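You operate a simulated robot arm through the tools that you are given. There is no shell and no other tool.

The job below is to be done with a simulated robot arm. You get a single attempt, and the scene is never put back.

Task
Clamp the sample in the black tray, clean it, dye it and wipe it at READY.
Fine: CLEANER, then DYE, clamp shut all the while; wipe with the black pad till no red is left, then put the pad back. Set down upright: black pad.

Only the result counts: the job must be done as asked and must still hold three seconds after the hand-in. Knocking over, shifting, dropping, spilling or breaking anything else fails it.

Robot
A 6-joint arm with a two-finger parallel gripper, fixed in place. Base frame: the origin is at the foot of the arm, x ahead of it, y to its left, z up. Readings come in m, degrees, newtons and seconds.
With the tool pointing down near the work surface it reaches from about 0.3 to 0.8 m from the base axis. Its first joint turns from -166.0 to 166.0 degrees. Payload 3.43 kg.
The TCP is the grasp point between the finger pads, 0.034 m short of the fingertips. In the tool frame z runs along the fingers and y along their closing line. The gripper opens to 0.128 m. The fingers are 0.024 m wide and 0.012 m thick; the gripper's body (0.048 by 0.13 m) begins 0.096 m behind the TCP.
Orientation is that of the tool frame in the base frame, as [roll, pitch, yaw] about the fixed x, y, z axes, in that order (R = Rz(yaw) Ry(pitch) Rx(roll)). With the fingers straight down and closing along the base's y, the tool's x points along the base's -x, its y along +y and its z along -z.

Tools
- The arm moves only by the tool servo_tool. Its argument "targets" is a list of rows, each an object (a shift or turn left out is 0, a gripper value left out holds the last) with "delta_pos": the shift along the tool's x, y, z in m, a list of three; "dr": the turn, a rotation vector about the tool's x, y, z in degrees, a list of three; "claw": the finger opening in m, from 0 to 0.128. In form: [{"delta_pos": [dx, dy, dz], "dr": [rx, ry, rz], "claw": claw}, ...]. A call has 1 to 20 rows; each row shifts and turns the commanded pose from where the row before left it, along the tool's axes as they then stand. Each row takes 0.2 s and may step no farther than 0.05 m and 8.6 degrees from the row before; otherwise, or with a gripper value out of range, the whole call is refused. A pose out of reach is approached as far as the arm can. The call stops where the force on the tool passes 90 N (or 10 N more than at its start, if that is more) or the arm is blocked; 0.2 s more then pass. The fingers move at their own pace (about 0.045 m/s each) and stop on an object; they squeeze with about 44 N. The grip force told is the motor's: it shows also when the fingers shut on nothing. Time passes only in rows, and 0.2 s behind the last, so rows that do not move let the fingers close. The reply holds the time, the measured pose of the TCP, the force on the tool along the base axes, the opening and the grip force, in the units named above and with some noise, with the torque about the TCP (base axes, N m) and any sound that the robot's microphone picked up, and new pictures: "pictures" is both (left out), scene, wrist or none.
- Cameras (640 x 400 px; columns grow to the right, rows downward): "scene" is fixed at [0.4066, -0.4932, 1.5642]; the picture's right is [1.00, 0.09, 0.00], its down [0.04, -0.40, -0.91] and it looks along [-0.08, 0.91, -0.40] (base axes); focal length 373 px, centre (320, 200). "wrist" rides on the gripper at [0.076, -0.011, -0.16] in the tool frame; the picture's right is [0.15, 0.99, 0.00], its down [-0.88, 0.13, -0.46] and it looks along [-0.45, 0.07, 0.89] (tool axes); focal length 234 px, centre (320, 200). There is no depth. A picture from a camera that has moved, and an enlarged one, comes with that camera's place and axes in the base frame and with its lens. The place of the scene camera against the robot may be out by one fixed shift of up to 0.018 m in any direction.
- enlarge(camera, box): a new picture of the part [left, top, right, bottom] of that camera's present view, enlarged. It takes no simulated time.
- hand_in(): hands the job in; it is judged then, once.

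Nothing tells you positions but the pictures and the camera data. Unless the task says otherwise, let go and move clear before handing in.

The tools are called after "Call:" as a command line: name --argument value ..., lists and objects as JSON in quotes. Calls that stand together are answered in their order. servo_tool: Moves the arm, as the interface text tells. Its arguments: {"type":"object","properties":{"targets":{"type":"array","items":{"type":"object","properties":{"delta_pos":{"type":"array","items":{"type":"number"}},"dr":{"type":"array","items":{"type":"number"}},"claw":{"type":"number"}}}},"pictures":{"type":"string","enum":["both","scene","wrist","none"]}},"required":["targets"]} The other tools are called the same way: enlarge (camera, box) takes an enlarged picture of a part of a camera's view; hand_in () hands the job in.

At the start:

```text
t: 0.0
ee_pos: [0.1469, 0.3989, 1.246]
tcp_rot: [-179.1, -0.3, 179.9]
wrist_force: [0.3, 0.3, -1.2]
torque: [0.04, 0.0, -0.01]
finger_gap: 0.1281
grasp_force: 0.2
```

scene: 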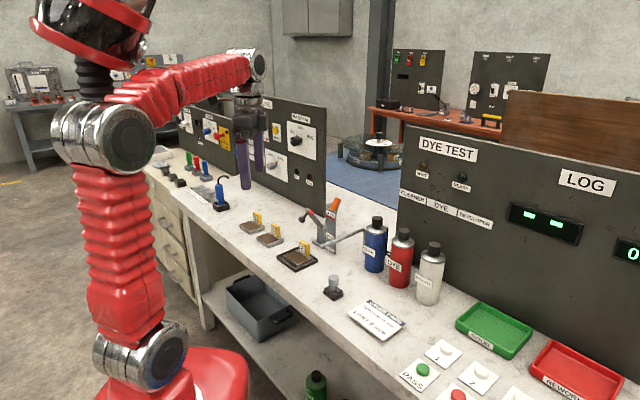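
wrist: 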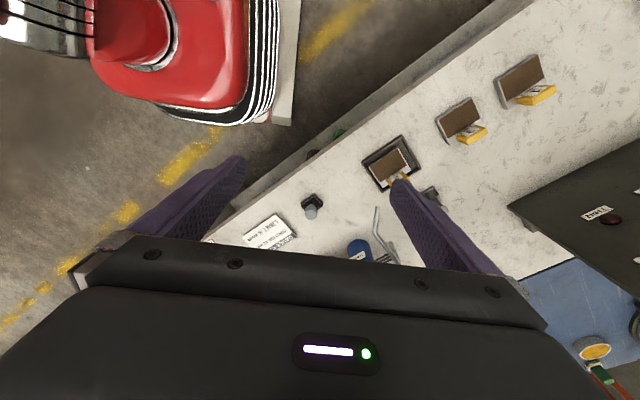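

I see a bench with samples, a black tray, a red clamp, spray cans (cleaner, dye, developer), a pad and a DYE TEST panel. I'll zoom in first to read the details.

Call:
enlarge --camera "scene" --box '[220, 180, 420, 305]'

Call:
enlarge --camera "scene" --box '[320, 260, 480, 360]'

Call:
enlarge --camera "scene" --box '[380, 120, 640, 282]'

Call:
enlarge --camera "scene" --box '[140, 90, 340, 215]'

Call:
enlarge --camera "scene" --box '[380, 290, 640, 400]'

Call:
enlarge --camera "wrist" --box '[230, 40, 570, 260]'

```text
3.20 times, centred on (320, 242) of scene
camera zoom: at [0.4066, -0.4932, 1.5642], right [1.0, 0.09, 0.0], down [0.04, -0.4, -0.91], along [-0.08, 0.91, -0.4], focal length 1194 px, centre (320, 64)
```

zoom: 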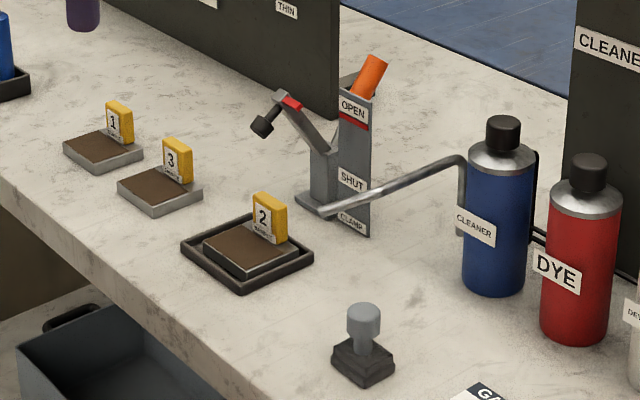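

```text
4.00 times, centred on (400, 310) of scene
camera zoom: at [0.4066, -0.4932, 1.5642], right [1.0, 0.09, 0.0], down [0.04, -0.4, -0.91], along [-0.08, 0.91, -0.4], focal length 1492 px, centre (0, -240)
```

zoom: 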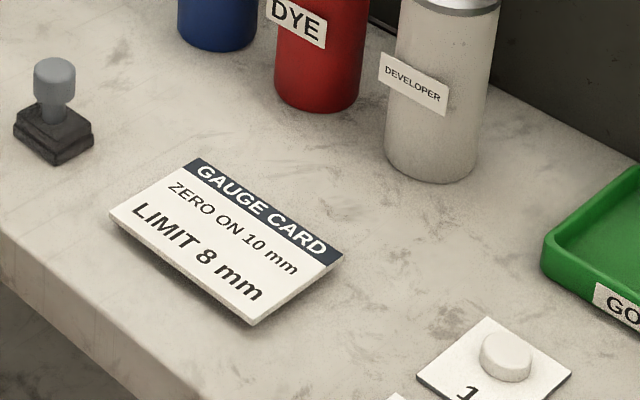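

```text
2.46 times, centred on (510, 201) of scene
camera zoom: at [0.4066, -0.4932, 1.5642], right [1.0, 0.09, 0.0], down [0.04, -0.4, -0.91], along [-0.08, 0.91, -0.4], focal length 918 px, centre (-148, 198)
```

zoom: 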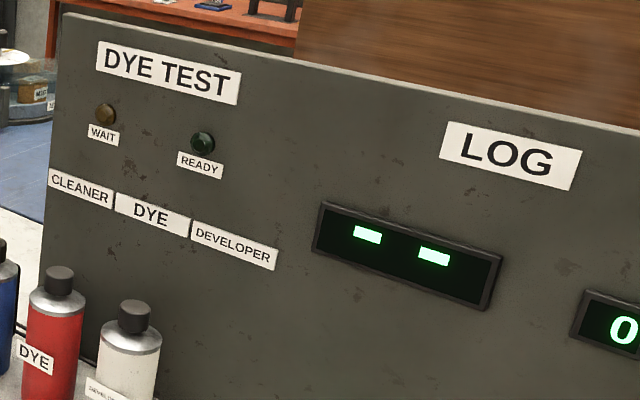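

```text
3.20 times, centred on (240, 152) of scene
camera zoom: at [0.4066, -0.4932, 1.5642], right [1.0, 0.09, 0.0], down [0.04, -0.4, -0.91], along [-0.08, 0.91, -0.4], focal length 1194 px, centre (576, 352)
```

zoom: 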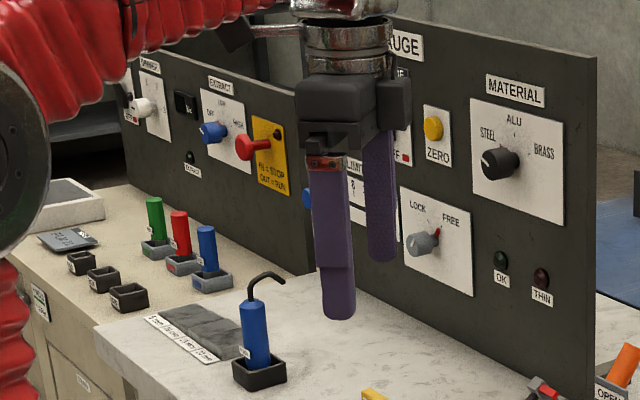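

```text
2.46 times, centred on (510, 345) of scene
camera zoom: at [0.4066, -0.4932, 1.5642], right [1.0, 0.09, 0.0], down [0.04, -0.4, -0.91], along [-0.08, 0.91, -0.4], focal length 918 px, centre (-148, -157)
```

zoom: 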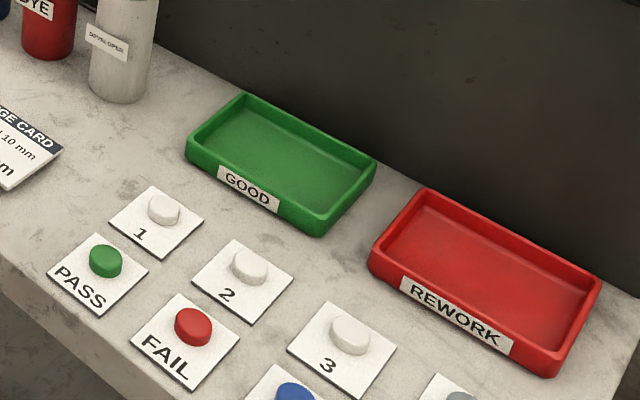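

```text
1.82 times, centred on (400, 150) of wrist
camera zoom: at [0.071, 0.3918, 1.4042], right [-0.15, 0.99, -0.02], down [0.88, 0.14, 0.45], along [0.45, 0.05, -0.89], focal length 426 px, centre (174, 291)
```

zoom: 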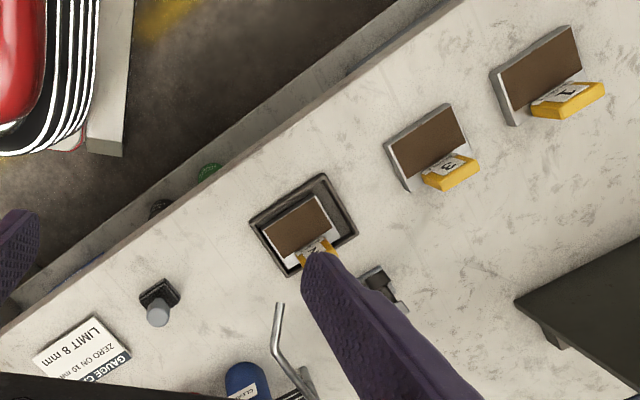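

Sample 2 already lies in the black tray. The open clamp is behind the tray, the cans are to its right, and the stamp-like black pad is in front. I'll square the gripper to the bench, which runs at about 45°, and look from closer in.

Call:
servo_tool --targets '[{"dr": [0, 0, -7.5]}, {"dr": [0, 0, -7.5]}, {"dr": [0, 0, -7.5]}, {"dr": [0, 0, -7.5]}, {"dr": [0, 0, -7.5]}, {"dr": [0, 0, -7.5]}, {}]'

```text
t: 1.6
ee_pos: [0.1468, 0.4002, 1.2385]
tcp_rot: [-179.0, -1.8, -135.0]
wrist_force: [-0.7, 0.2, -0.6]
torque: [0.02, 0.0, 0.02]
finger_gap: 0.1277
grasp_force: 0.1
camera wrist: at [0.1026, 0.3456, 1.3992], right [-0.8, 0.6, -0.01], down [0.54, 0.73, 0.43], along [0.26, 0.33, -0.9], focal length 234 px, centre (320, 200)
```

scene: 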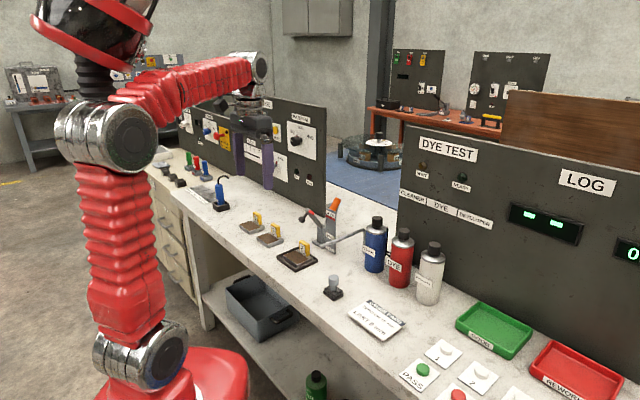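
wrist: 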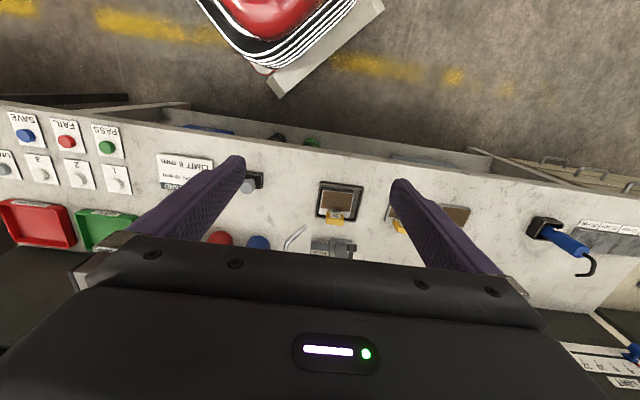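

I'm moving closer above the tray and clamp area to get a better look and to find the bench height by parallax.

Call:
servo_tool --targets '[{"delta_pos": [-0.03, -0.002, 0.02]}, {"delta_pos": [-0.03, -0.002, 0.02]}, {"delta_pos": [-0.03, -0.002, 0.02]}, {"delta_pos": [-0.03, -0.002, 0.02]}, {}]'

```text
t: 2.8
ee_pos: [0.2362, 0.4776, 1.1659]
tcp_rot: [-179.6, -0.8, -135.0]
wrist_force: [0.2, -0.5, -0.2]
torque: [-0.02, -0.02, -0.01]
finger_gap: 0.1278
grasp_force: 0.1
camera wrist: at [0.1906, 0.4196, 1.3251], right [-0.8, 0.6, -0.01], down [0.53, 0.72, 0.44], along [0.27, 0.35, -0.9], focal length 234 px, centre (320, 200)
```

scene: 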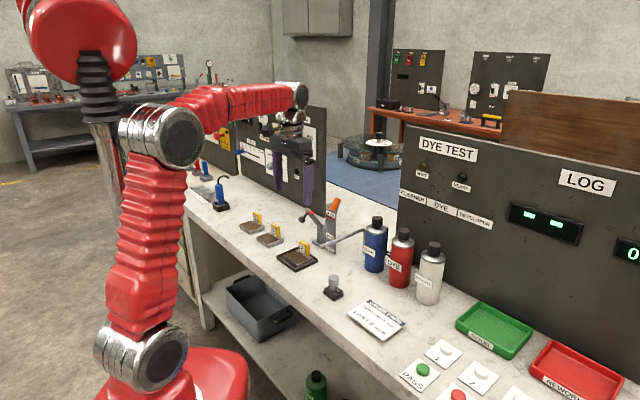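
wrist: 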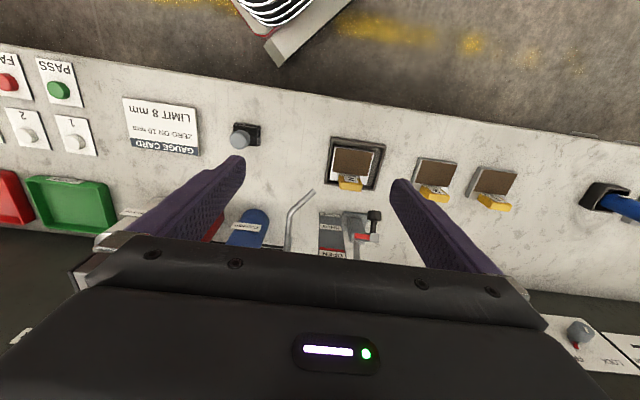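

Call:
enlarge --camera "wrist" --box '[200, 110, 420, 270]'

Call:
enlarge --camera "scene" --box '[260, 180, 420, 310]'

```text
2.50 times, centred on (310, 190) of wrist
camera zoom: at [0.1906, 0.4196, 1.3251], right [-0.8, 0.6, -0.01], down [0.53, 0.72, 0.44], along [0.27, 0.35, -0.9], focal length 585 px, centre (345, 225)
```

zoom: 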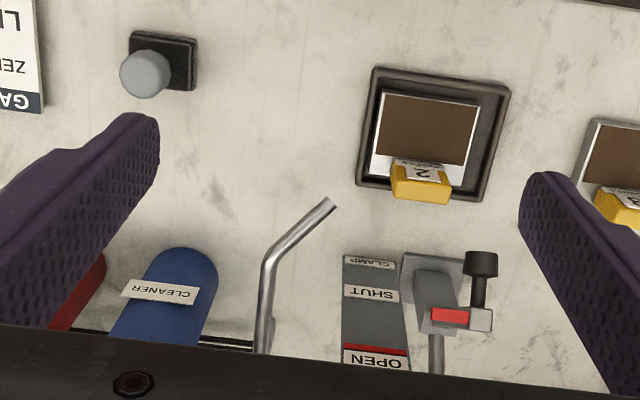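

```text
3.08 times, centred on (340, 245) of scene
camera zoom: at [0.4066, -0.4932, 1.5642], right [1.0, 0.09, 0.0], down [0.04, -0.4, -0.91], along [-0.08, 0.91, -0.4], focal length 1148 px, centre (258, 62)
```

zoom: 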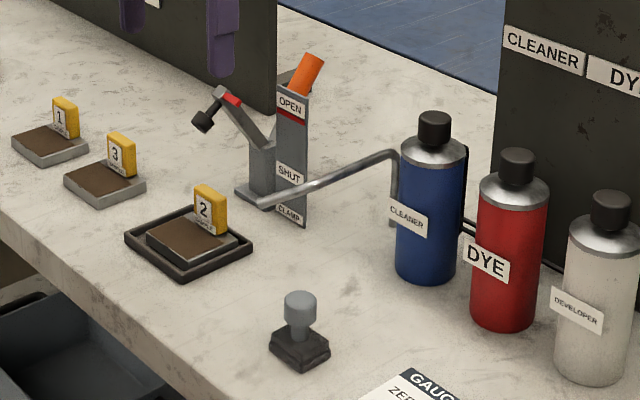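

A bent tube comes from the can area with its tip over the tray, so it looks like a spray spout. I'll tilt the tool outward to see the clamp lever, spout and caps from the side.

Call:
servo_tool --targets '[{"dr": [0, -8, 0]}, {"dr": [0, -8, 0]}, {"dr": [0, -8, 0]}, {"dr": [0, -8, 0]}, {"dr": [0, -8, 0]}, {}]'

```text
t: 4.2
ee_pos: [0.2372, 0.4763, 1.164]
tcp_rot: [-179.4, 39.3, -134.5]
wrist_force: [1.1, 0.6, 0.8]
torque: [-0.01, 0.0, -0.05]
finger_gap: 0.1281
grasp_force: 0.0
camera wrist: at [0.1306, 0.3576, 1.2388], right [-0.78, 0.62, -0.1], down [0.18, 0.38, 0.91], along [0.6, 0.69, -0.4], focal length 234 px, centre (320, 200)
```

scene: 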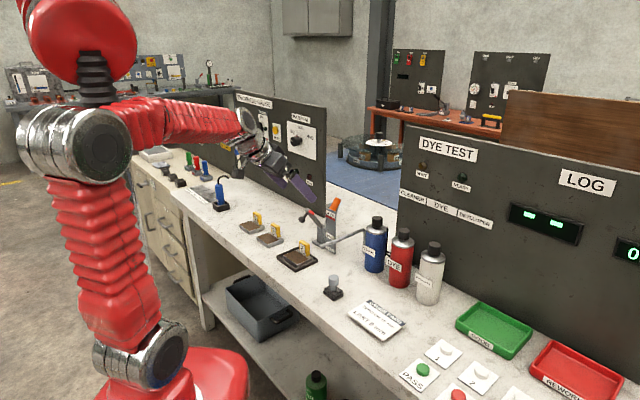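
wrist: 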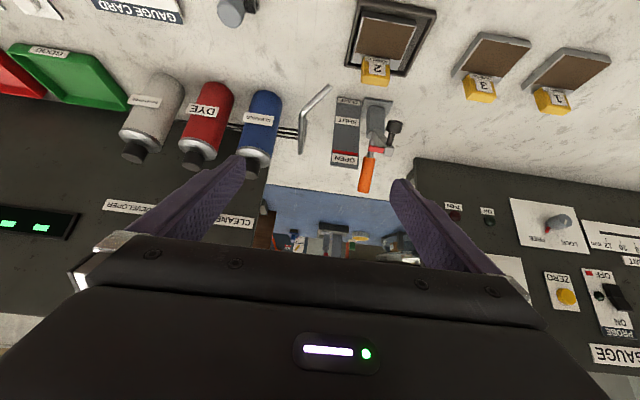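

Call:
enlarge --camera "wrist" --box '[270, 60, 430, 210]'

Call:
enlarge --camera "wrist" --box '[90, 60, 350, 230]'

```text
2.67 times, centred on (350, 135) of wrist
camera zoom: at [0.1306, 0.3576, 1.2388], right [-0.78, 0.62, -0.1], down [0.18, 0.38, 0.91], along [0.6, 0.69, -0.4], focal length 624 px, centre (240, 373)
```

zoom: 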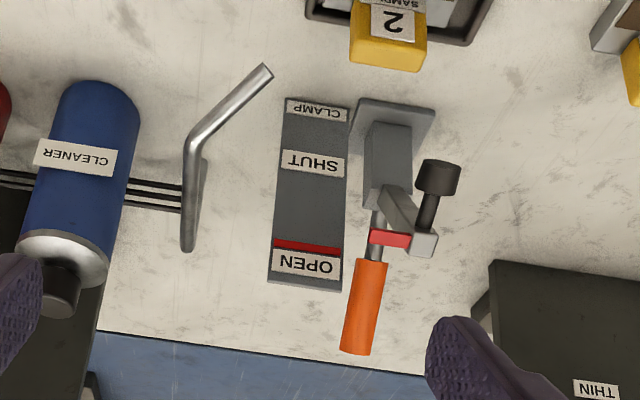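

```text
2.35 times, centred on (220, 145) of wrist
camera zoom: at [0.1306, 0.3576, 1.2388], right [-0.78, 0.62, -0.1], down [0.18, 0.38, 0.91], along [0.6, 0.69, -0.4], focal length 551 px, centre (555, 329)
```

zoom: 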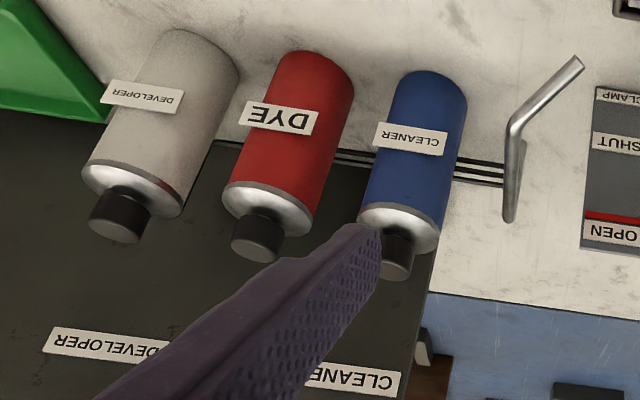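

The three cans are piped to the spout, so pressing a can's cap should spray onto the tray. The clamp arm is raised about 50° with its lever leaning back. I'll straighten the tool, close the fingers and hover above the tip of the clamp arm.

Call:
servo_tool --targets '[{"dr": [0, 8, 0], "claw": 0}, {"dr": [0, 8, 0]}, {"dr": [0, 8, 0]}, {"dr": [0, 8, 0]}, {"dr": [0, 8, 0]}, {"delta_pos": [-0.0285, 0.0234, 0.008]}, {"delta_pos": [-0.0285, 0.0234, 0.008]}, {"delta_pos": [-0.0285, 0.0234, 0.008]}, {"delta_pos": [-0.0285, 0.0234, 0.008]}, {"delta_pos": [-0.0285, 0.0234, 0.008]}, {}, {}]'

```text
t: 6.8
ee_pos: [0.2539, 0.6598, 1.1258]
tcp_rot: [-179.5, -0.8, -135.1]
wrist_force: [-0.3, 0.3, -0.1]
torque: [0.0, 0.0, -0.02]
finger_gap: 0.0
grasp_force: 33.0
camera wrist: at [0.2089, 0.6023, 1.2846], right [-0.8, 0.6, -0.01], down [0.53, 0.72, 0.44], along [0.27, 0.35, -0.9], focal length 234 px, centre (320, 200)
```

scene: 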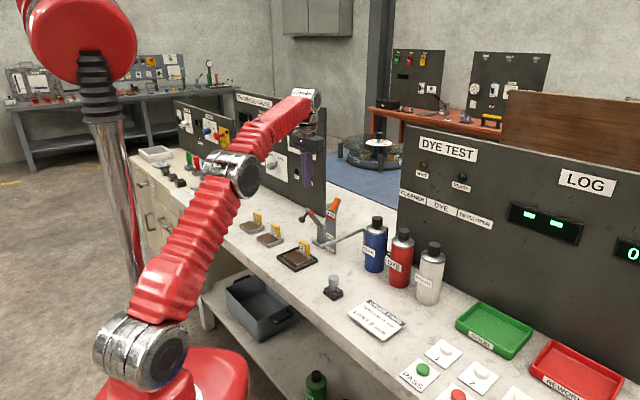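
wrist: 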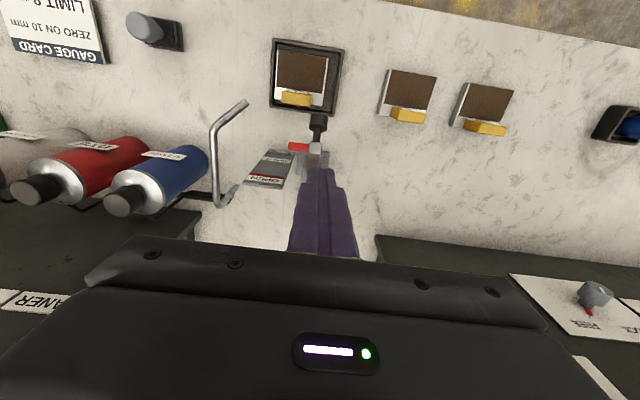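

Call:
enlarge --camera "scene" --box '[260, 120, 400, 280]'

Call:
enlarge --camera "wrist" --box '[190, 20, 450, 260]'

```text
2.50 times, centred on (330, 200) of scene
camera zoom: at [0.4066, -0.4932, 1.5642], right [1.0, 0.09, 0.0], down [0.04, -0.4, -0.91], along [-0.08, 0.91, -0.4], focal length 933 px, centre (295, 200)
```

zoom: 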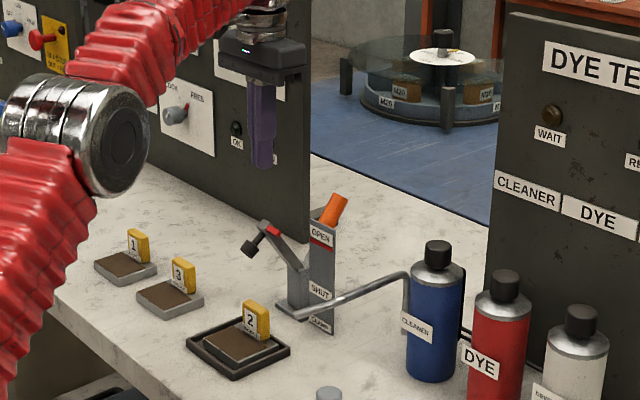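

```text
1.67 times, centred on (320, 140) of wrist
camera zoom: at [0.2089, 0.6023, 1.2846], right [-0.8, 0.6, -0.01], down [0.53, 0.72, 0.44], along [0.27, 0.35, -0.9], focal length 390 px, centre (320, 300)
```

zoom: 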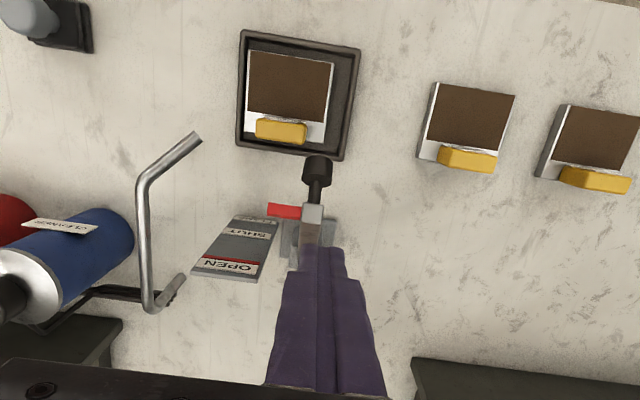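

The closed fingers are almost right above the clamp arm's tip, at about (0.254, 0.651, 1.014). I'll lower them to just above it and then push the arm down along its arc.

Call:
servo_tool --targets '[{"delta_pos": [0.004, 0, 0.025]}, {"delta_pos": [0.004, 0, 0.025]}, {"delta_pos": [0, 0, 0.01]}, {}]'

Call:
enlarge --camera "scene" --box '[260, 150, 360, 280]'

Call:
enlarge --camera "wrist" --box '[220, 20, 420, 200]'

```text
t: 7.8
ee_pos: [0.2497, 0.6525, 1.0619]
tcp_rot: [-179.5, -0.8, -135.2]
wrist_force: [0.4, -0.7, -0.2]
torque: [-0.02, 0.0, -0.02]
finger_gap: 0.0
grasp_force: 33.0
camera wrist: at [0.2039, 0.5945, 1.2218], right [-0.8, 0.6, -0.01], down [0.53, 0.72, 0.44], along [0.27, 0.35, -0.9], focal length 234 px, centre (320, 200)
```

scene: 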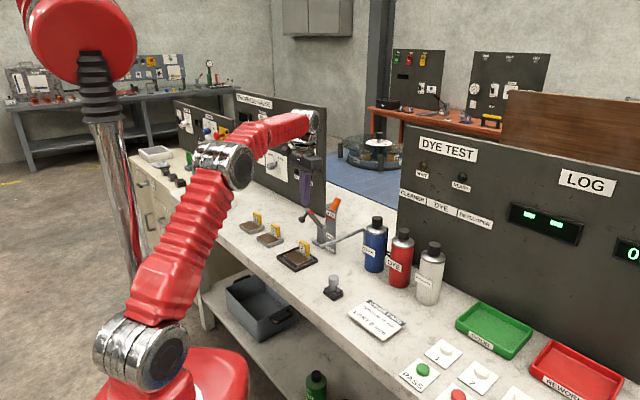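
wrist: 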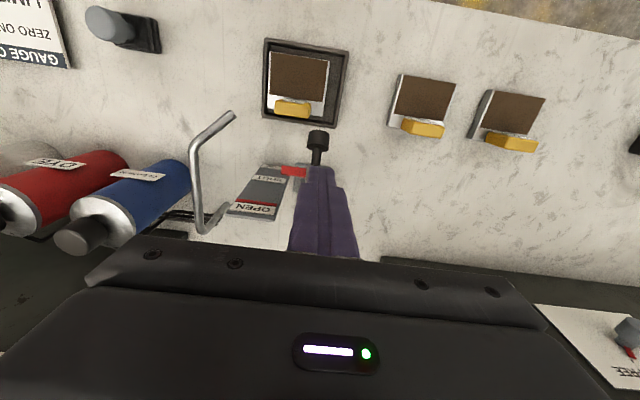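

```text
3.08 times, centred on (310, 215) of scene
camera zoom: at [0.4066, -0.4932, 1.5642], right [1.0, 0.09, 0.0], down [0.04, -0.4, -0.91], along [-0.08, 0.91, -0.4], focal length 1148 px, centre (351, 154)
```

zoom: 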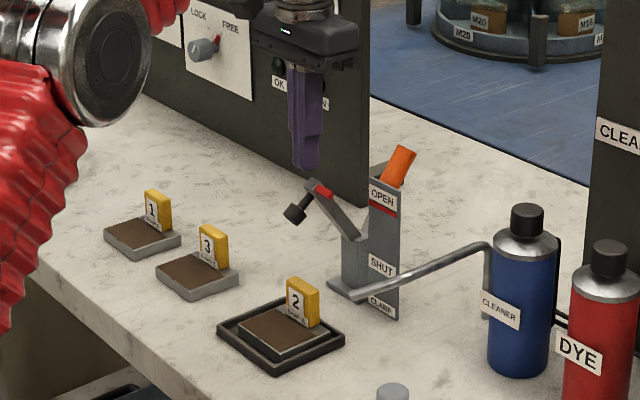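

```text
2.22 times, centred on (320, 110) of wrist
camera zoom: at [0.2039, 0.5945, 1.2218], right [-0.8, 0.6, -0.01], down [0.53, 0.72, 0.44], along [0.27, 0.35, -0.9], focal length 520 px, centre (320, 400)
```

zoom: 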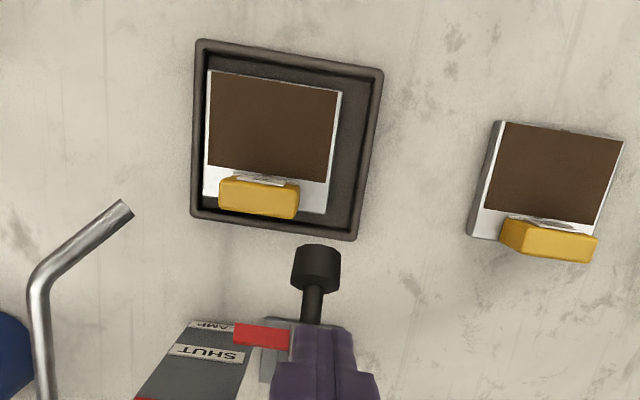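

The fingertips are about 14 mm above the arm tip. I'll centre on it and push down along the arc in small steps while watching the force.

Call:
servo_tool --targets '[{"delta_pos": [0.005, -0.004, 0.01]}, {"delta_pos": [0.004, 0, 0.01]}, {"delta_pos": [0.006, 0, 0.01]}, {"delta_pos": [0.006, 0, 0.008]}, {}]'

Call:
enlarge --camera "scene" --box '[260, 150, 360, 280]'

Call:
enlarge --camera "wrist" --box '[220, 20, 420, 200]'

```text
t: 8.9
ee_pos: [0.2324, 0.63, 1.0304]
tcp_rot: [-179.4, -1.5, -135.0]
wrist_force: [-8.7, -15.0, 16.2]
torque: [-0.41, 0.2, 0.0]
finger_gap: 0.0
grasp_force: 32.8
stopped in row 5: the force on the tool passed its limit at 92 N (the readings are from after the stop); the commanded pose is now the measured one
camera wrist: at [0.1886, 0.5742, 1.1895], right [-0.8, 0.6, -0.01], down [0.54, 0.73, 0.43], along [0.26, 0.34, -0.9], focal length 234 px, centre (320, 200)
```

scene: 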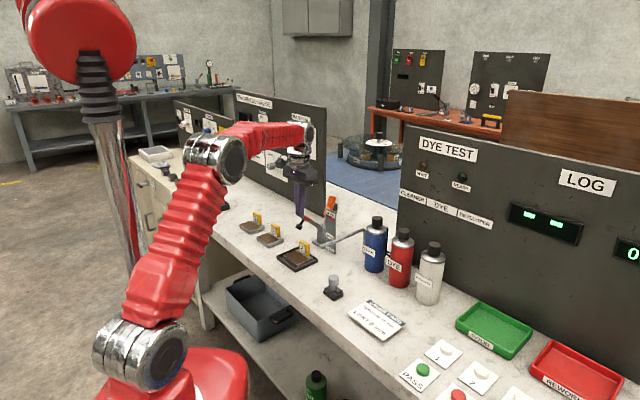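
wrist: 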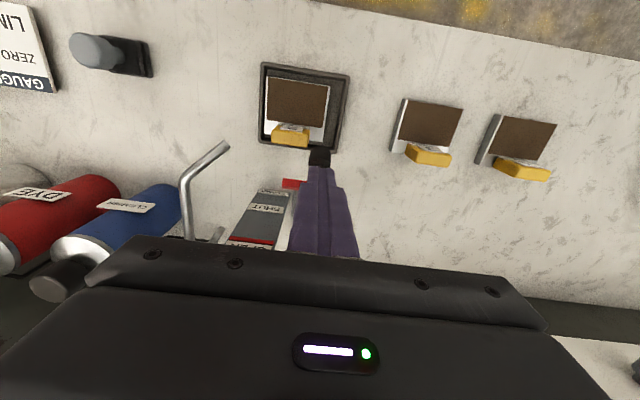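

```text
3.08 times, centred on (310, 215) of scene
camera zoom: at [0.4066, -0.4932, 1.5642], right [1.0, 0.09, 0.0], down [0.04, -0.4, -0.91], along [-0.08, 0.91, -0.4], focal length 1148 px, centre (351, 154)
```

zoom: 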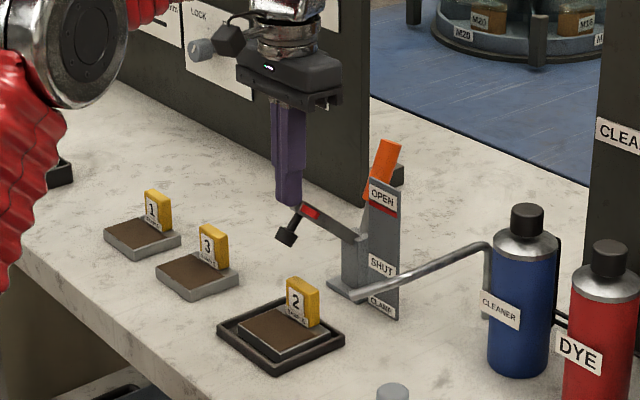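

```text
2.22 times, centred on (320, 110) of wrist
camera zoom: at [0.1886, 0.5742, 1.1895], right [-0.8, 0.6, -0.01], down [0.54, 0.73, 0.43], along [0.26, 0.34, -0.9], focal length 520 px, centre (320, 400)
```

zoom: 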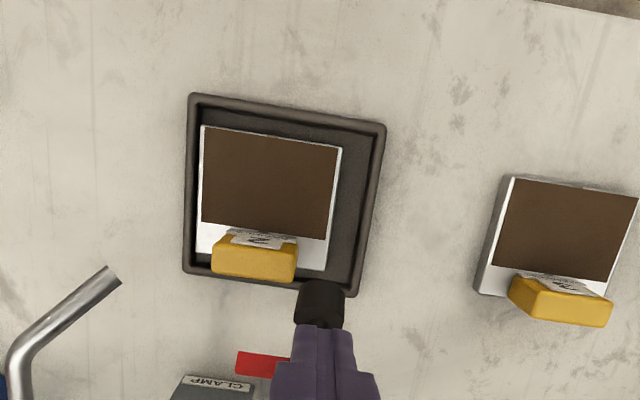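

The push works: the arm came down about 20° and the lever moved with it, but a fast push spikes the force. I'll shift the fingers a bit toward the pivot and press straight down more slowly.

Call:
servo_tool --targets '[{"delta_pos": [0, 0, -0.015]}, {"delta_pos": [-0.014, 0, 0]}, {}, {"delta_pos": [0, 0, 0.005]}, {"delta_pos": [0, 0, 0.004]}, {"delta_pos": [0, 0, 0.004]}, {"delta_pos": [0, 0, 0.004]}, {"delta_pos": [0, 0, 0.004]}, {"delta_pos": [0, 0, 0.004]}, {"delta_pos": [0, 0, 0.004]}]' --pictures "none"

Call:
enlarge --camera "scene" --box '[260, 150, 360, 280]'

```text
t: 10.7
ee_pos: [0.2402, 0.6396, 1.0313]
tcp_rot: [-179.6, -1.3, -135.0]
wrist_force: [-8.4, -12.4, 15.9]
torque: [-0.28, 0.2, -0.16]
finger_gap: 0.0002
grasp_force: 33.4
stopped in row 8: the force on the tool passed its limit at 95 N (the readings are from after the stop); the commanded pose is now the measured one
```

```text
3.08 times, centred on (310, 215) of scene
camera zoom: at [0.4066, -0.4932, 1.5642], right [1.0, 0.09, 0.0], down [0.04, -0.4, -0.91], along [-0.08, 0.91, -0.4], focal length 1148 px, centre (351, 154)
```

zoom: 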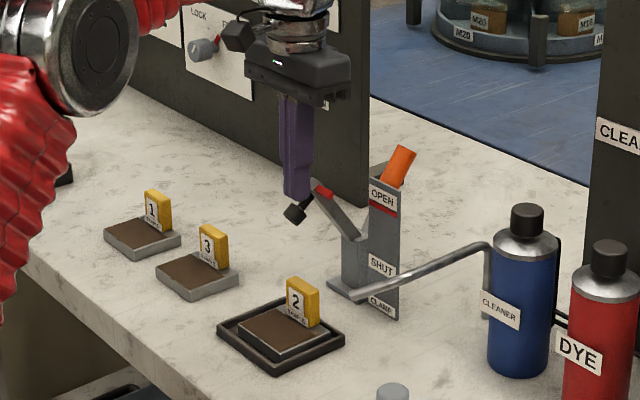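

The fingers had slid onto the foot rod, and the arm sprang back open when released, so it is over-centre. I'll raise up, move about 2 cm behind the tip onto the arm's top face, and press there.

Call:
servo_tool --targets '[{"delta_pos": [0, 0, -0.03]}, {"delta_pos": [0, 0, -0.022]}, {"delta_pos": [-0.02, -0.001, 0]}, {"delta_pos": [-0.02, -0.001, 0]}, {}, {"delta_pos": [0, 0, 0.015]}, {}]'

Call:
enlarge --camera "scene" --box '[260, 150, 360, 280]'

Call:
enlarge --camera "wrist" --box '[220, 50, 420, 230]'

```text
t: 12.3
ee_pos: [0.2734, 0.6684, 1.0648]
tcp_rot: [-179.6, -1.3, -134.9]
wrist_force: [0.4, -0.2, -0.5]
torque: [0.03, 0.02, 0.01]
finger_gap: 0.0002
grasp_force: 33.3
camera wrist: at [0.2292, 0.6123, 1.2244], right [-0.8, 0.6, 0.0], down [0.54, 0.73, 0.43], along [0.26, 0.34, -0.9], focal length 234 px, centre (320, 200)
```

scene: 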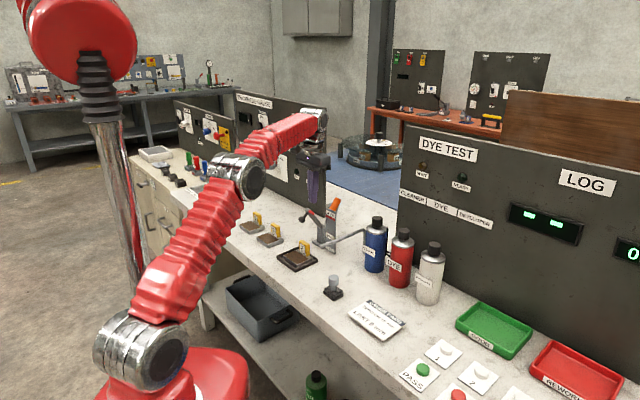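
wrist: 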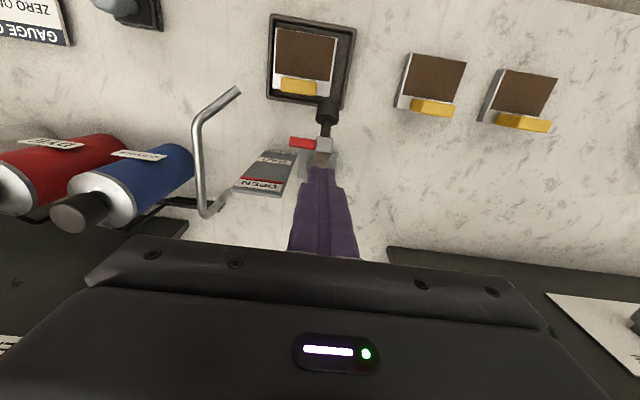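

```text
3.08 times, centred on (310, 215) of scene
camera zoom: at [0.4066, -0.4932, 1.5642], right [1.0, 0.09, 0.0], down [0.04, -0.4, -0.91], along [-0.08, 0.91, -0.4], focal length 1148 px, centre (351, 154)
```

zoom: 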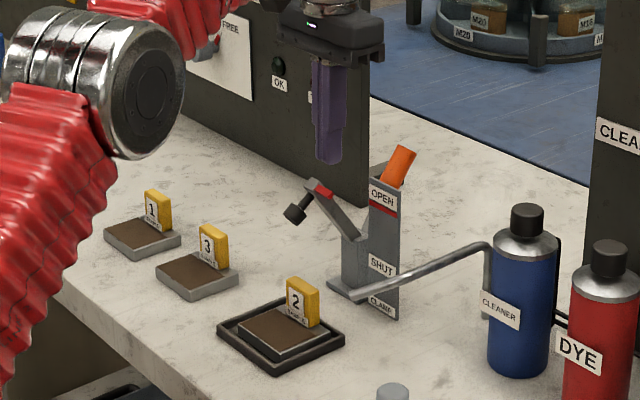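

```text
2.22 times, centred on (320, 140) of wrist
camera zoom: at [0.2292, 0.6123, 1.2244], right [-0.8, 0.6, 0.0], down [0.54, 0.73, 0.43], along [0.26, 0.34, -0.9], focal length 520 px, centre (320, 333)
```

zoom: 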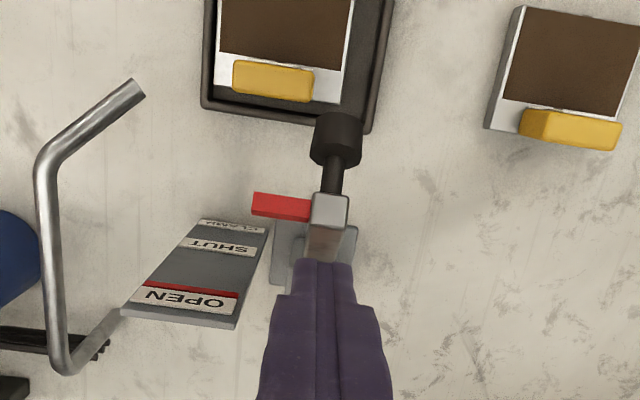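

The fingers now line up on top of the arm behind its tip. I'll press straight down slowly.

Call:
servo_tool --targets '[{"delta_pos": [0, 0, 0.01]}, {"delta_pos": [0, 0, 0.006]}, {"delta_pos": [0, 0, 0.006]}, {"delta_pos": [0, 0, 0.006]}, {"delta_pos": [0, 0, 0.006]}, {"delta_pos": [0, 0, 0.006]}, {"delta_pos": [0, 0, 0.006]}]' --pictures "none"

Call:
enlarge --camera "scene" --box '[260, 150, 360, 280]'

Call:
enlarge --camera "wrist" --box '[220, 50, 420, 230]'

```text
t: 13.9
ee_pos: [0.2719, 0.666, 1.0187]
tcp_rot: [-179.4, -1.4, -135.0]
wrist_force: [0.2, 0.5, 1.5]
torque: [0.01, 0.03, -0.01]
finger_gap: 0.0
grasp_force: 33.2
```

```text
3.08 times, centred on (310, 215) of scene
camera zoom: at [0.4066, -0.4932, 1.5642], right [1.0, 0.09, 0.0], down [0.04, -0.4, -0.91], along [-0.08, 0.91, -0.4], focal length 1148 px, centre (351, 154)
```

zoom: 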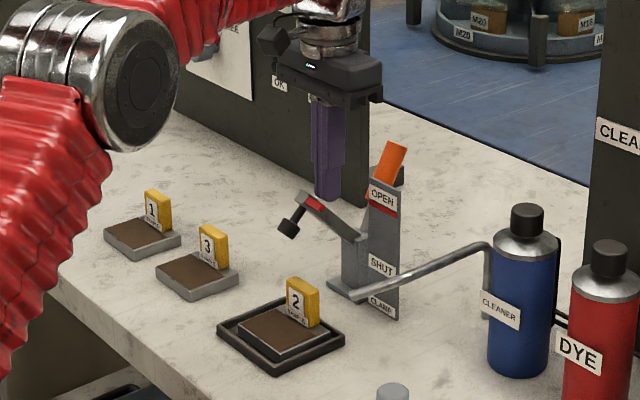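

```text
2.22 times, centred on (320, 140) of wrist
camera zoom: at [0.228, 0.6099, 1.1793], right [-0.8, 0.6, 0.0], down [0.54, 0.73, 0.43], along [0.26, 0.34, -0.9], focal length 520 px, centre (320, 333)
```

zoom: 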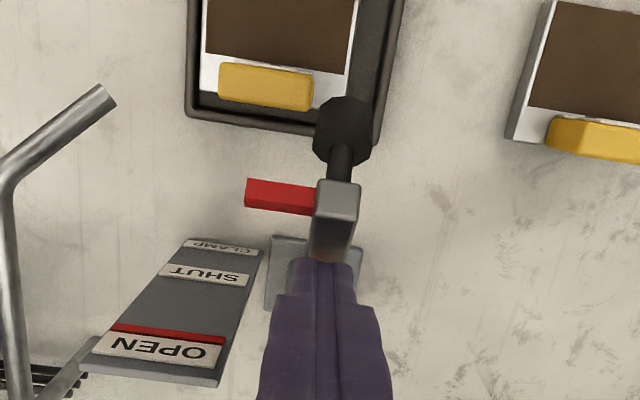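

The arm is now moving down easily, with only about 1.5 N of force. I'll keep pressing, drifting slightly toward the tip.

Call:
servo_tool --targets '[{"delta_pos": [0.001, 0, 0.006]}, {"delta_pos": [0.001, 0, 0.006]}, {"delta_pos": [0.001, 0, 0.006]}, {"delta_pos": [0.001, 0, 0.006]}, {"delta_pos": [0.001, 0, 0.006]}, {}]' --pictures "none"

Call:
enlarge --camera "scene" --box '[260, 150, 360, 280]'

Call:
enlarge --camera "wrist" --box '[220, 50, 420, 230]'

```text
t: 15.3
ee_pos: [0.2688, 0.6624, 0.9894]
tcp_rot: [-179.6, -1.4, -134.9]
wrist_force: [0.7, 0.6, 1.0]
torque: [0.03, 0.02, 0.02]
finger_gap: 0.0
grasp_force: 33.0
```

```text
3.08 times, centred on (310, 215) of scene
camera zoom: at [0.4066, -0.4932, 1.5642], right [1.0, 0.09, 0.0], down [0.04, -0.4, -0.91], along [-0.08, 0.91, -0.4], focal length 1148 px, centre (351, 154)
```

zoom: 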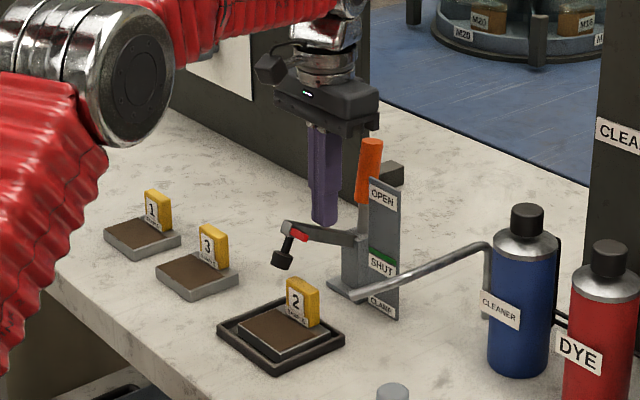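

```text
2.22 times, centred on (320, 140) of wrist
camera zoom: at [0.2247, 0.6057, 1.1494], right [-0.8, 0.6, 0.0], down [0.54, 0.73, 0.43], along [0.26, 0.34, -0.9], focal length 520 px, centre (320, 333)
```

zoom: 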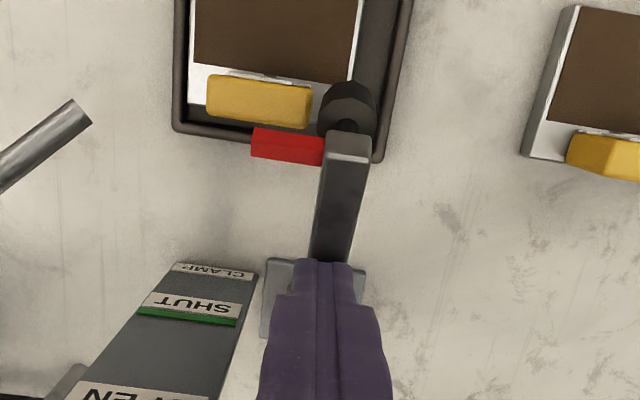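

The indicator has turned green at SHUT and the arm has snapped past centre. I'll wait briefly to see where it settles.

Call:
servo_tool --targets '[{}, {}, {}]' --pictures "none"

Call:
enlarge --camera "scene" --box '[270, 190, 350, 280]'

Call:
enlarge --camera "wrist" --box '[220, 50, 420, 230]'

```text
t: 16.1
ee_pos: [0.2687, 0.6628, 0.9906]
tcp_rot: [-179.5, -1.5, -135.1]
wrist_force: [0.8, -0.3, 0.5]
torque: [0.01, -0.04, 0.01]
finger_gap: 0.0001
grasp_force: 32.7
```

```text
4.44 times, centred on (310, 235) of scene
camera zoom: at [0.4066, -0.4932, 1.5642], right [1.0, 0.09, 0.0], down [0.04, -0.4, -0.91], along [-0.08, 0.91, -0.4], focal length 1658 px, centre (364, 44)
```

zoom: 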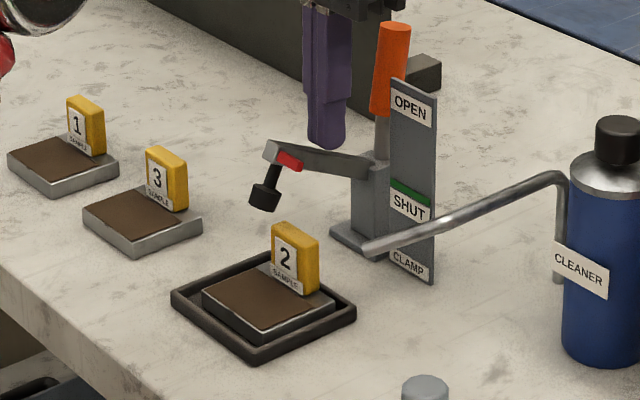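

```text
2.22 times, centred on (320, 140) of wrist
camera zoom: at [0.2246, 0.6057, 1.1496], right [-0.8, 0.6, 0.0], down [0.54, 0.73, 0.43], along [0.26, 0.34, -0.9], focal length 520 px, centre (320, 333)
```

zoom: 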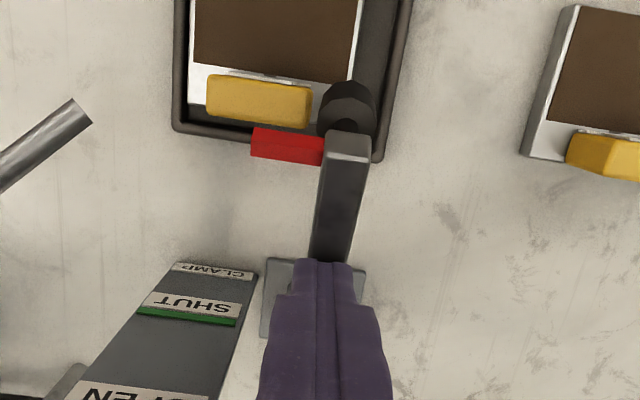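

The foot is still about 5 cm above the sample and the arm is about 25° up, so I'll keep pressing.

Call:
servo_tool --targets '[{"delta_pos": [0.001, 0, 0.006]}, {"delta_pos": [0.001, 0, 0.006]}, {"delta_pos": [0.001, 0, 0.006]}, {"delta_pos": [0.001, 0, 0.006]}, {}]' --pictures "none"

Call:
enlarge --camera "scene" --box '[270, 190, 350, 280]'

Call:
enlarge --camera "wrist" --box '[220, 50, 420, 230]'

```text
t: 17.3
ee_pos: [0.2648, 0.6582, 0.9659]
tcp_rot: [-179.5, -1.5, -135.0]
wrist_force: [-3.8, -1.1, 1.6]
torque: [0.11, -0.22, 0.06]
finger_gap: 0.0002
grasp_force: 32.9
```

```text
4.44 times, centred on (310, 235) of scene
camera zoom: at [0.4066, -0.4932, 1.5642], right [1.0, 0.09, 0.0], down [0.04, -0.4, -0.91], along [-0.08, 0.91, -0.4], focal length 1658 px, centre (364, 44)
```

zoom: 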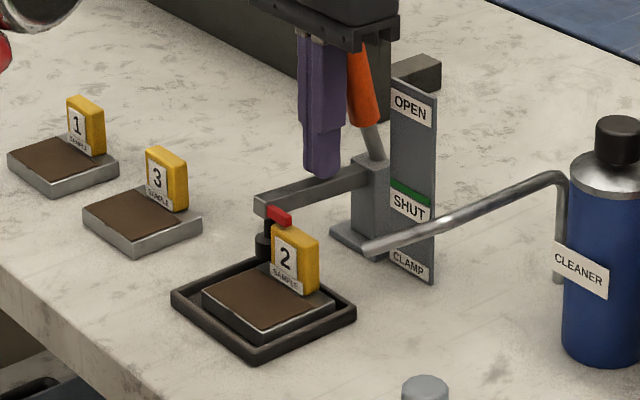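

```text
2.22 times, centred on (320, 140) of wrist
camera zoom: at [0.2208, 0.6026, 1.1259], right [-0.8, 0.6, 0.0], down [0.54, 0.73, 0.43], along [0.26, 0.34, -0.9], focal length 520 px, centre (320, 333)
```

zoom: 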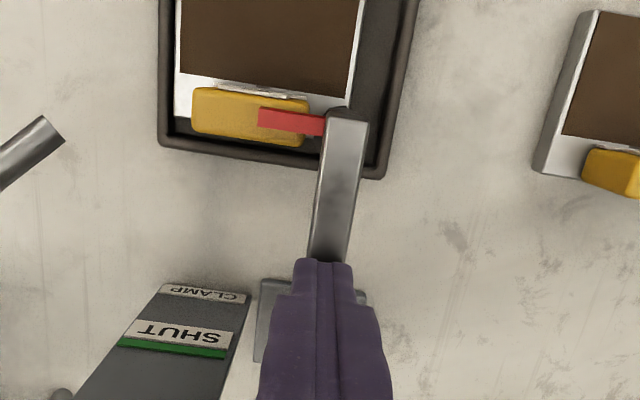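

The arm is horizontal with the foot at the sample's corner, and the lever is leaning onto my fingers. I'll back out diagonally up and toward the robot so the clamp can settle, then check it.

Call:
servo_tool --targets '[{"delta_pos": [0.008, 0, -0.006]}, {"delta_pos": [0.012, 0, -0.012]}, {"delta_pos": [0.015, 0, -0.02]}, {"delta_pos": [0.02, 0, -0.03]}, {"delta_pos": [0.03, 0, -0.03]}, {}]'

Call:
enlarge --camera "scene" --box '[270, 190, 350, 280]'

Call:
enlarge --camera "wrist" --box '[220, 50, 420, 230]'

```text
t: 18.7
ee_pos: [0.2011, 0.6029, 1.0628]
tcp_rot: [-179.5, -1.5, -135.0]
wrist_force: [-0.7, 0.1, -0.4]
torque: [0.0, 0.0, 0.0]
finger_gap: 0.0001
grasp_force: 33.3
camera wrist: at [0.1584, 0.5455, 1.2235], right [-0.8, 0.6, 0.0], down [0.54, 0.73, 0.43], along [0.26, 0.34, -0.9], focal length 234 px, centre (320, 200)
```

scene: 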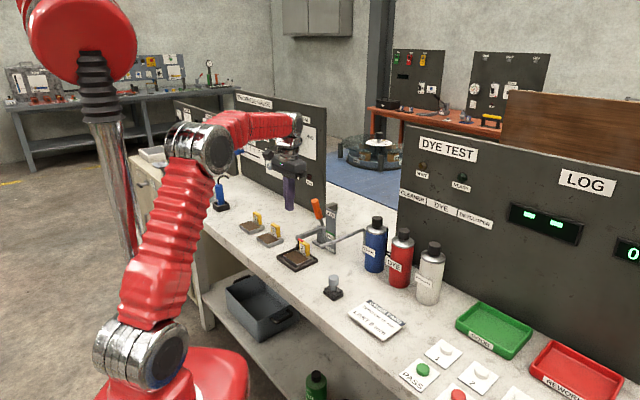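
wrist: 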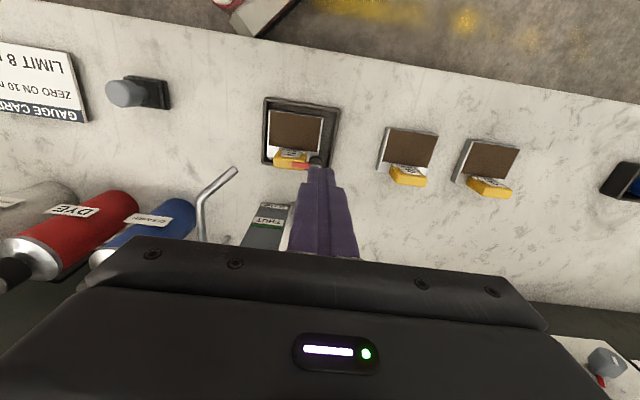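

```text
4.44 times, centred on (310, 235) of scene
camera zoom: at [0.4066, -0.4932, 1.5642], right [1.0, 0.09, 0.0], down [0.04, -0.4, -0.91], along [-0.08, 0.91, -0.4], focal length 1658 px, centre (364, 44)
```

zoom: 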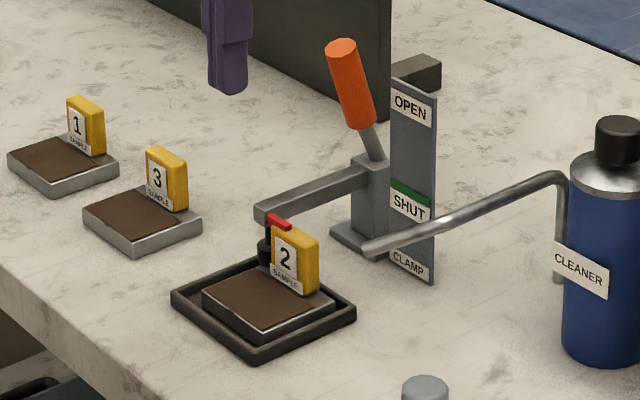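

```text
2.22 times, centred on (320, 140) of wrist
camera zoom: at [0.1584, 0.5455, 1.2235], right [-0.8, 0.6, 0.0], down [0.54, 0.73, 0.43], along [0.26, 0.34, -0.9], focal length 520 px, centre (320, 333)
```

zoom: 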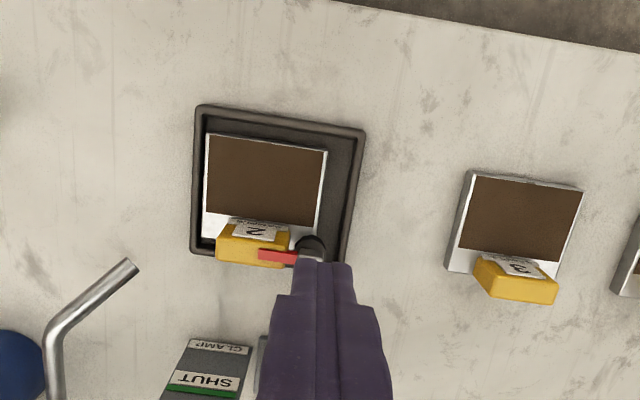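

The clamp holds shut with the foot on the sample's corner. Next I'll hover the closed fingers over the CLEANER cap, which I place at about (0.492, 0.570, 1.033).

Call:
servo_tool --targets '[{"delta_pos": [0, 0, -0.04]}, {"delta_pos": [0, 0, -0.04]}, {"delta_pos": [-0.026, -0.0327, 0]}, {"delta_pos": [-0.026, -0.0327, 0]}, {"delta_pos": [-0.026, -0.0327, 0]}, {"delta_pos": [-0.026, -0.0327, 0]}, {"delta_pos": [-0.026, -0.0327, 0]}, {"delta_pos": [-0.026, -0.0327, 0]}, {"delta_pos": [-0.026, -0.0327, 0]}, {}, {}]'

Call:
enlarge --camera "scene" --box '[300, 120, 460, 320]'

Call:
enlarge --camera "wrist" --box '[220, 20, 460, 240]'

```text
t: 21.1
ee_pos: [0.4779, 0.5461, 1.1272]
tcp_rot: [-179.5, -1.4, -135.0]
wrist_force: [-0.4, 0.2, 0.3]
torque: [0.01, -0.02, -0.01]
finger_gap: 0.0
grasp_force: 32.5
out of reach, approached as far as the arm can: row 8, 9
camera wrist: at [0.4338, 0.4897, 1.2863], right [-0.8, 0.6, 0.0], down [0.54, 0.73, 0.43], along [0.26, 0.34, -0.9], focal length 234 px, centre (320, 200)
```

scene: 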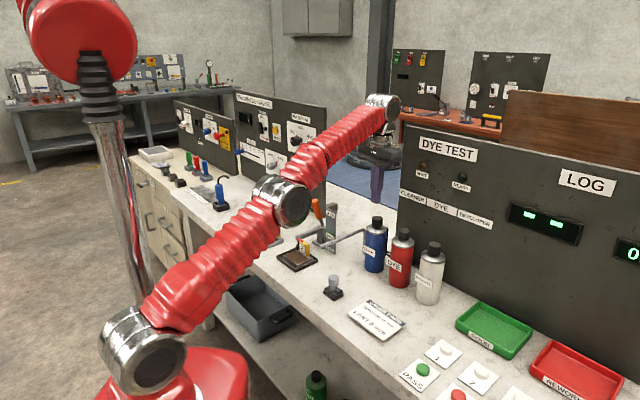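
wrist: 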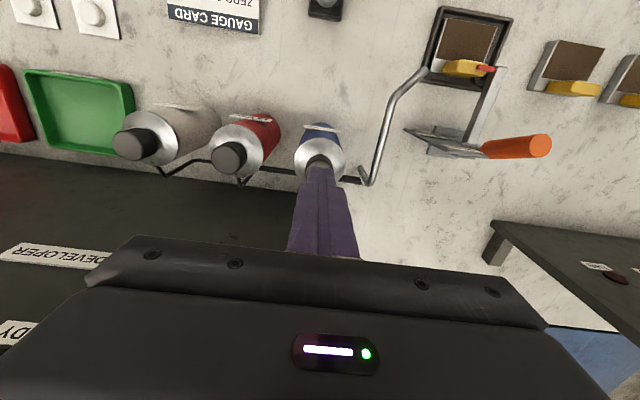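

```text
2.00 times, centred on (380, 220) of scene
camera zoom: at [0.4066, -0.4932, 1.5642], right [1.0, 0.09, 0.0], down [0.04, -0.4, -0.91], along [-0.08, 0.91, -0.4], focal length 746 px, centre (200, 160)
```

zoom: 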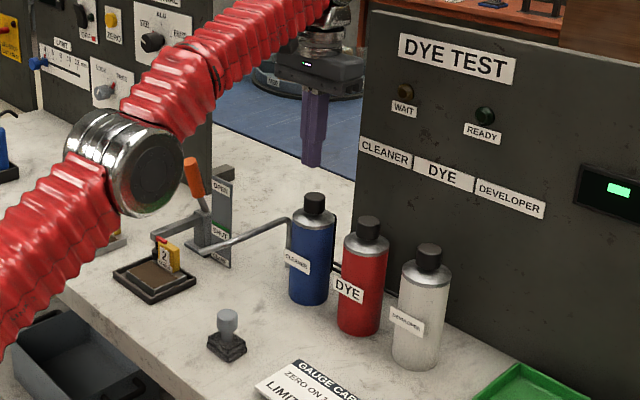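

```text
1.82 times, centred on (340, 130) of wrist
camera zoom: at [0.4338, 0.4897, 1.2863], right [-0.8, 0.6, 0.0], down [0.54, 0.73, 0.43], along [0.26, 0.34, -0.9], focal length 426 px, centre (284, 327)
```

zoom: 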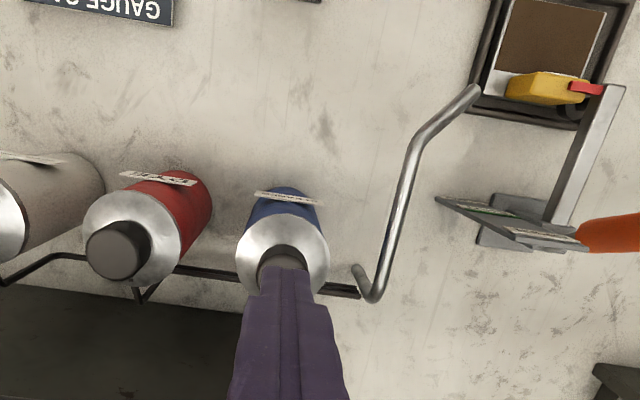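

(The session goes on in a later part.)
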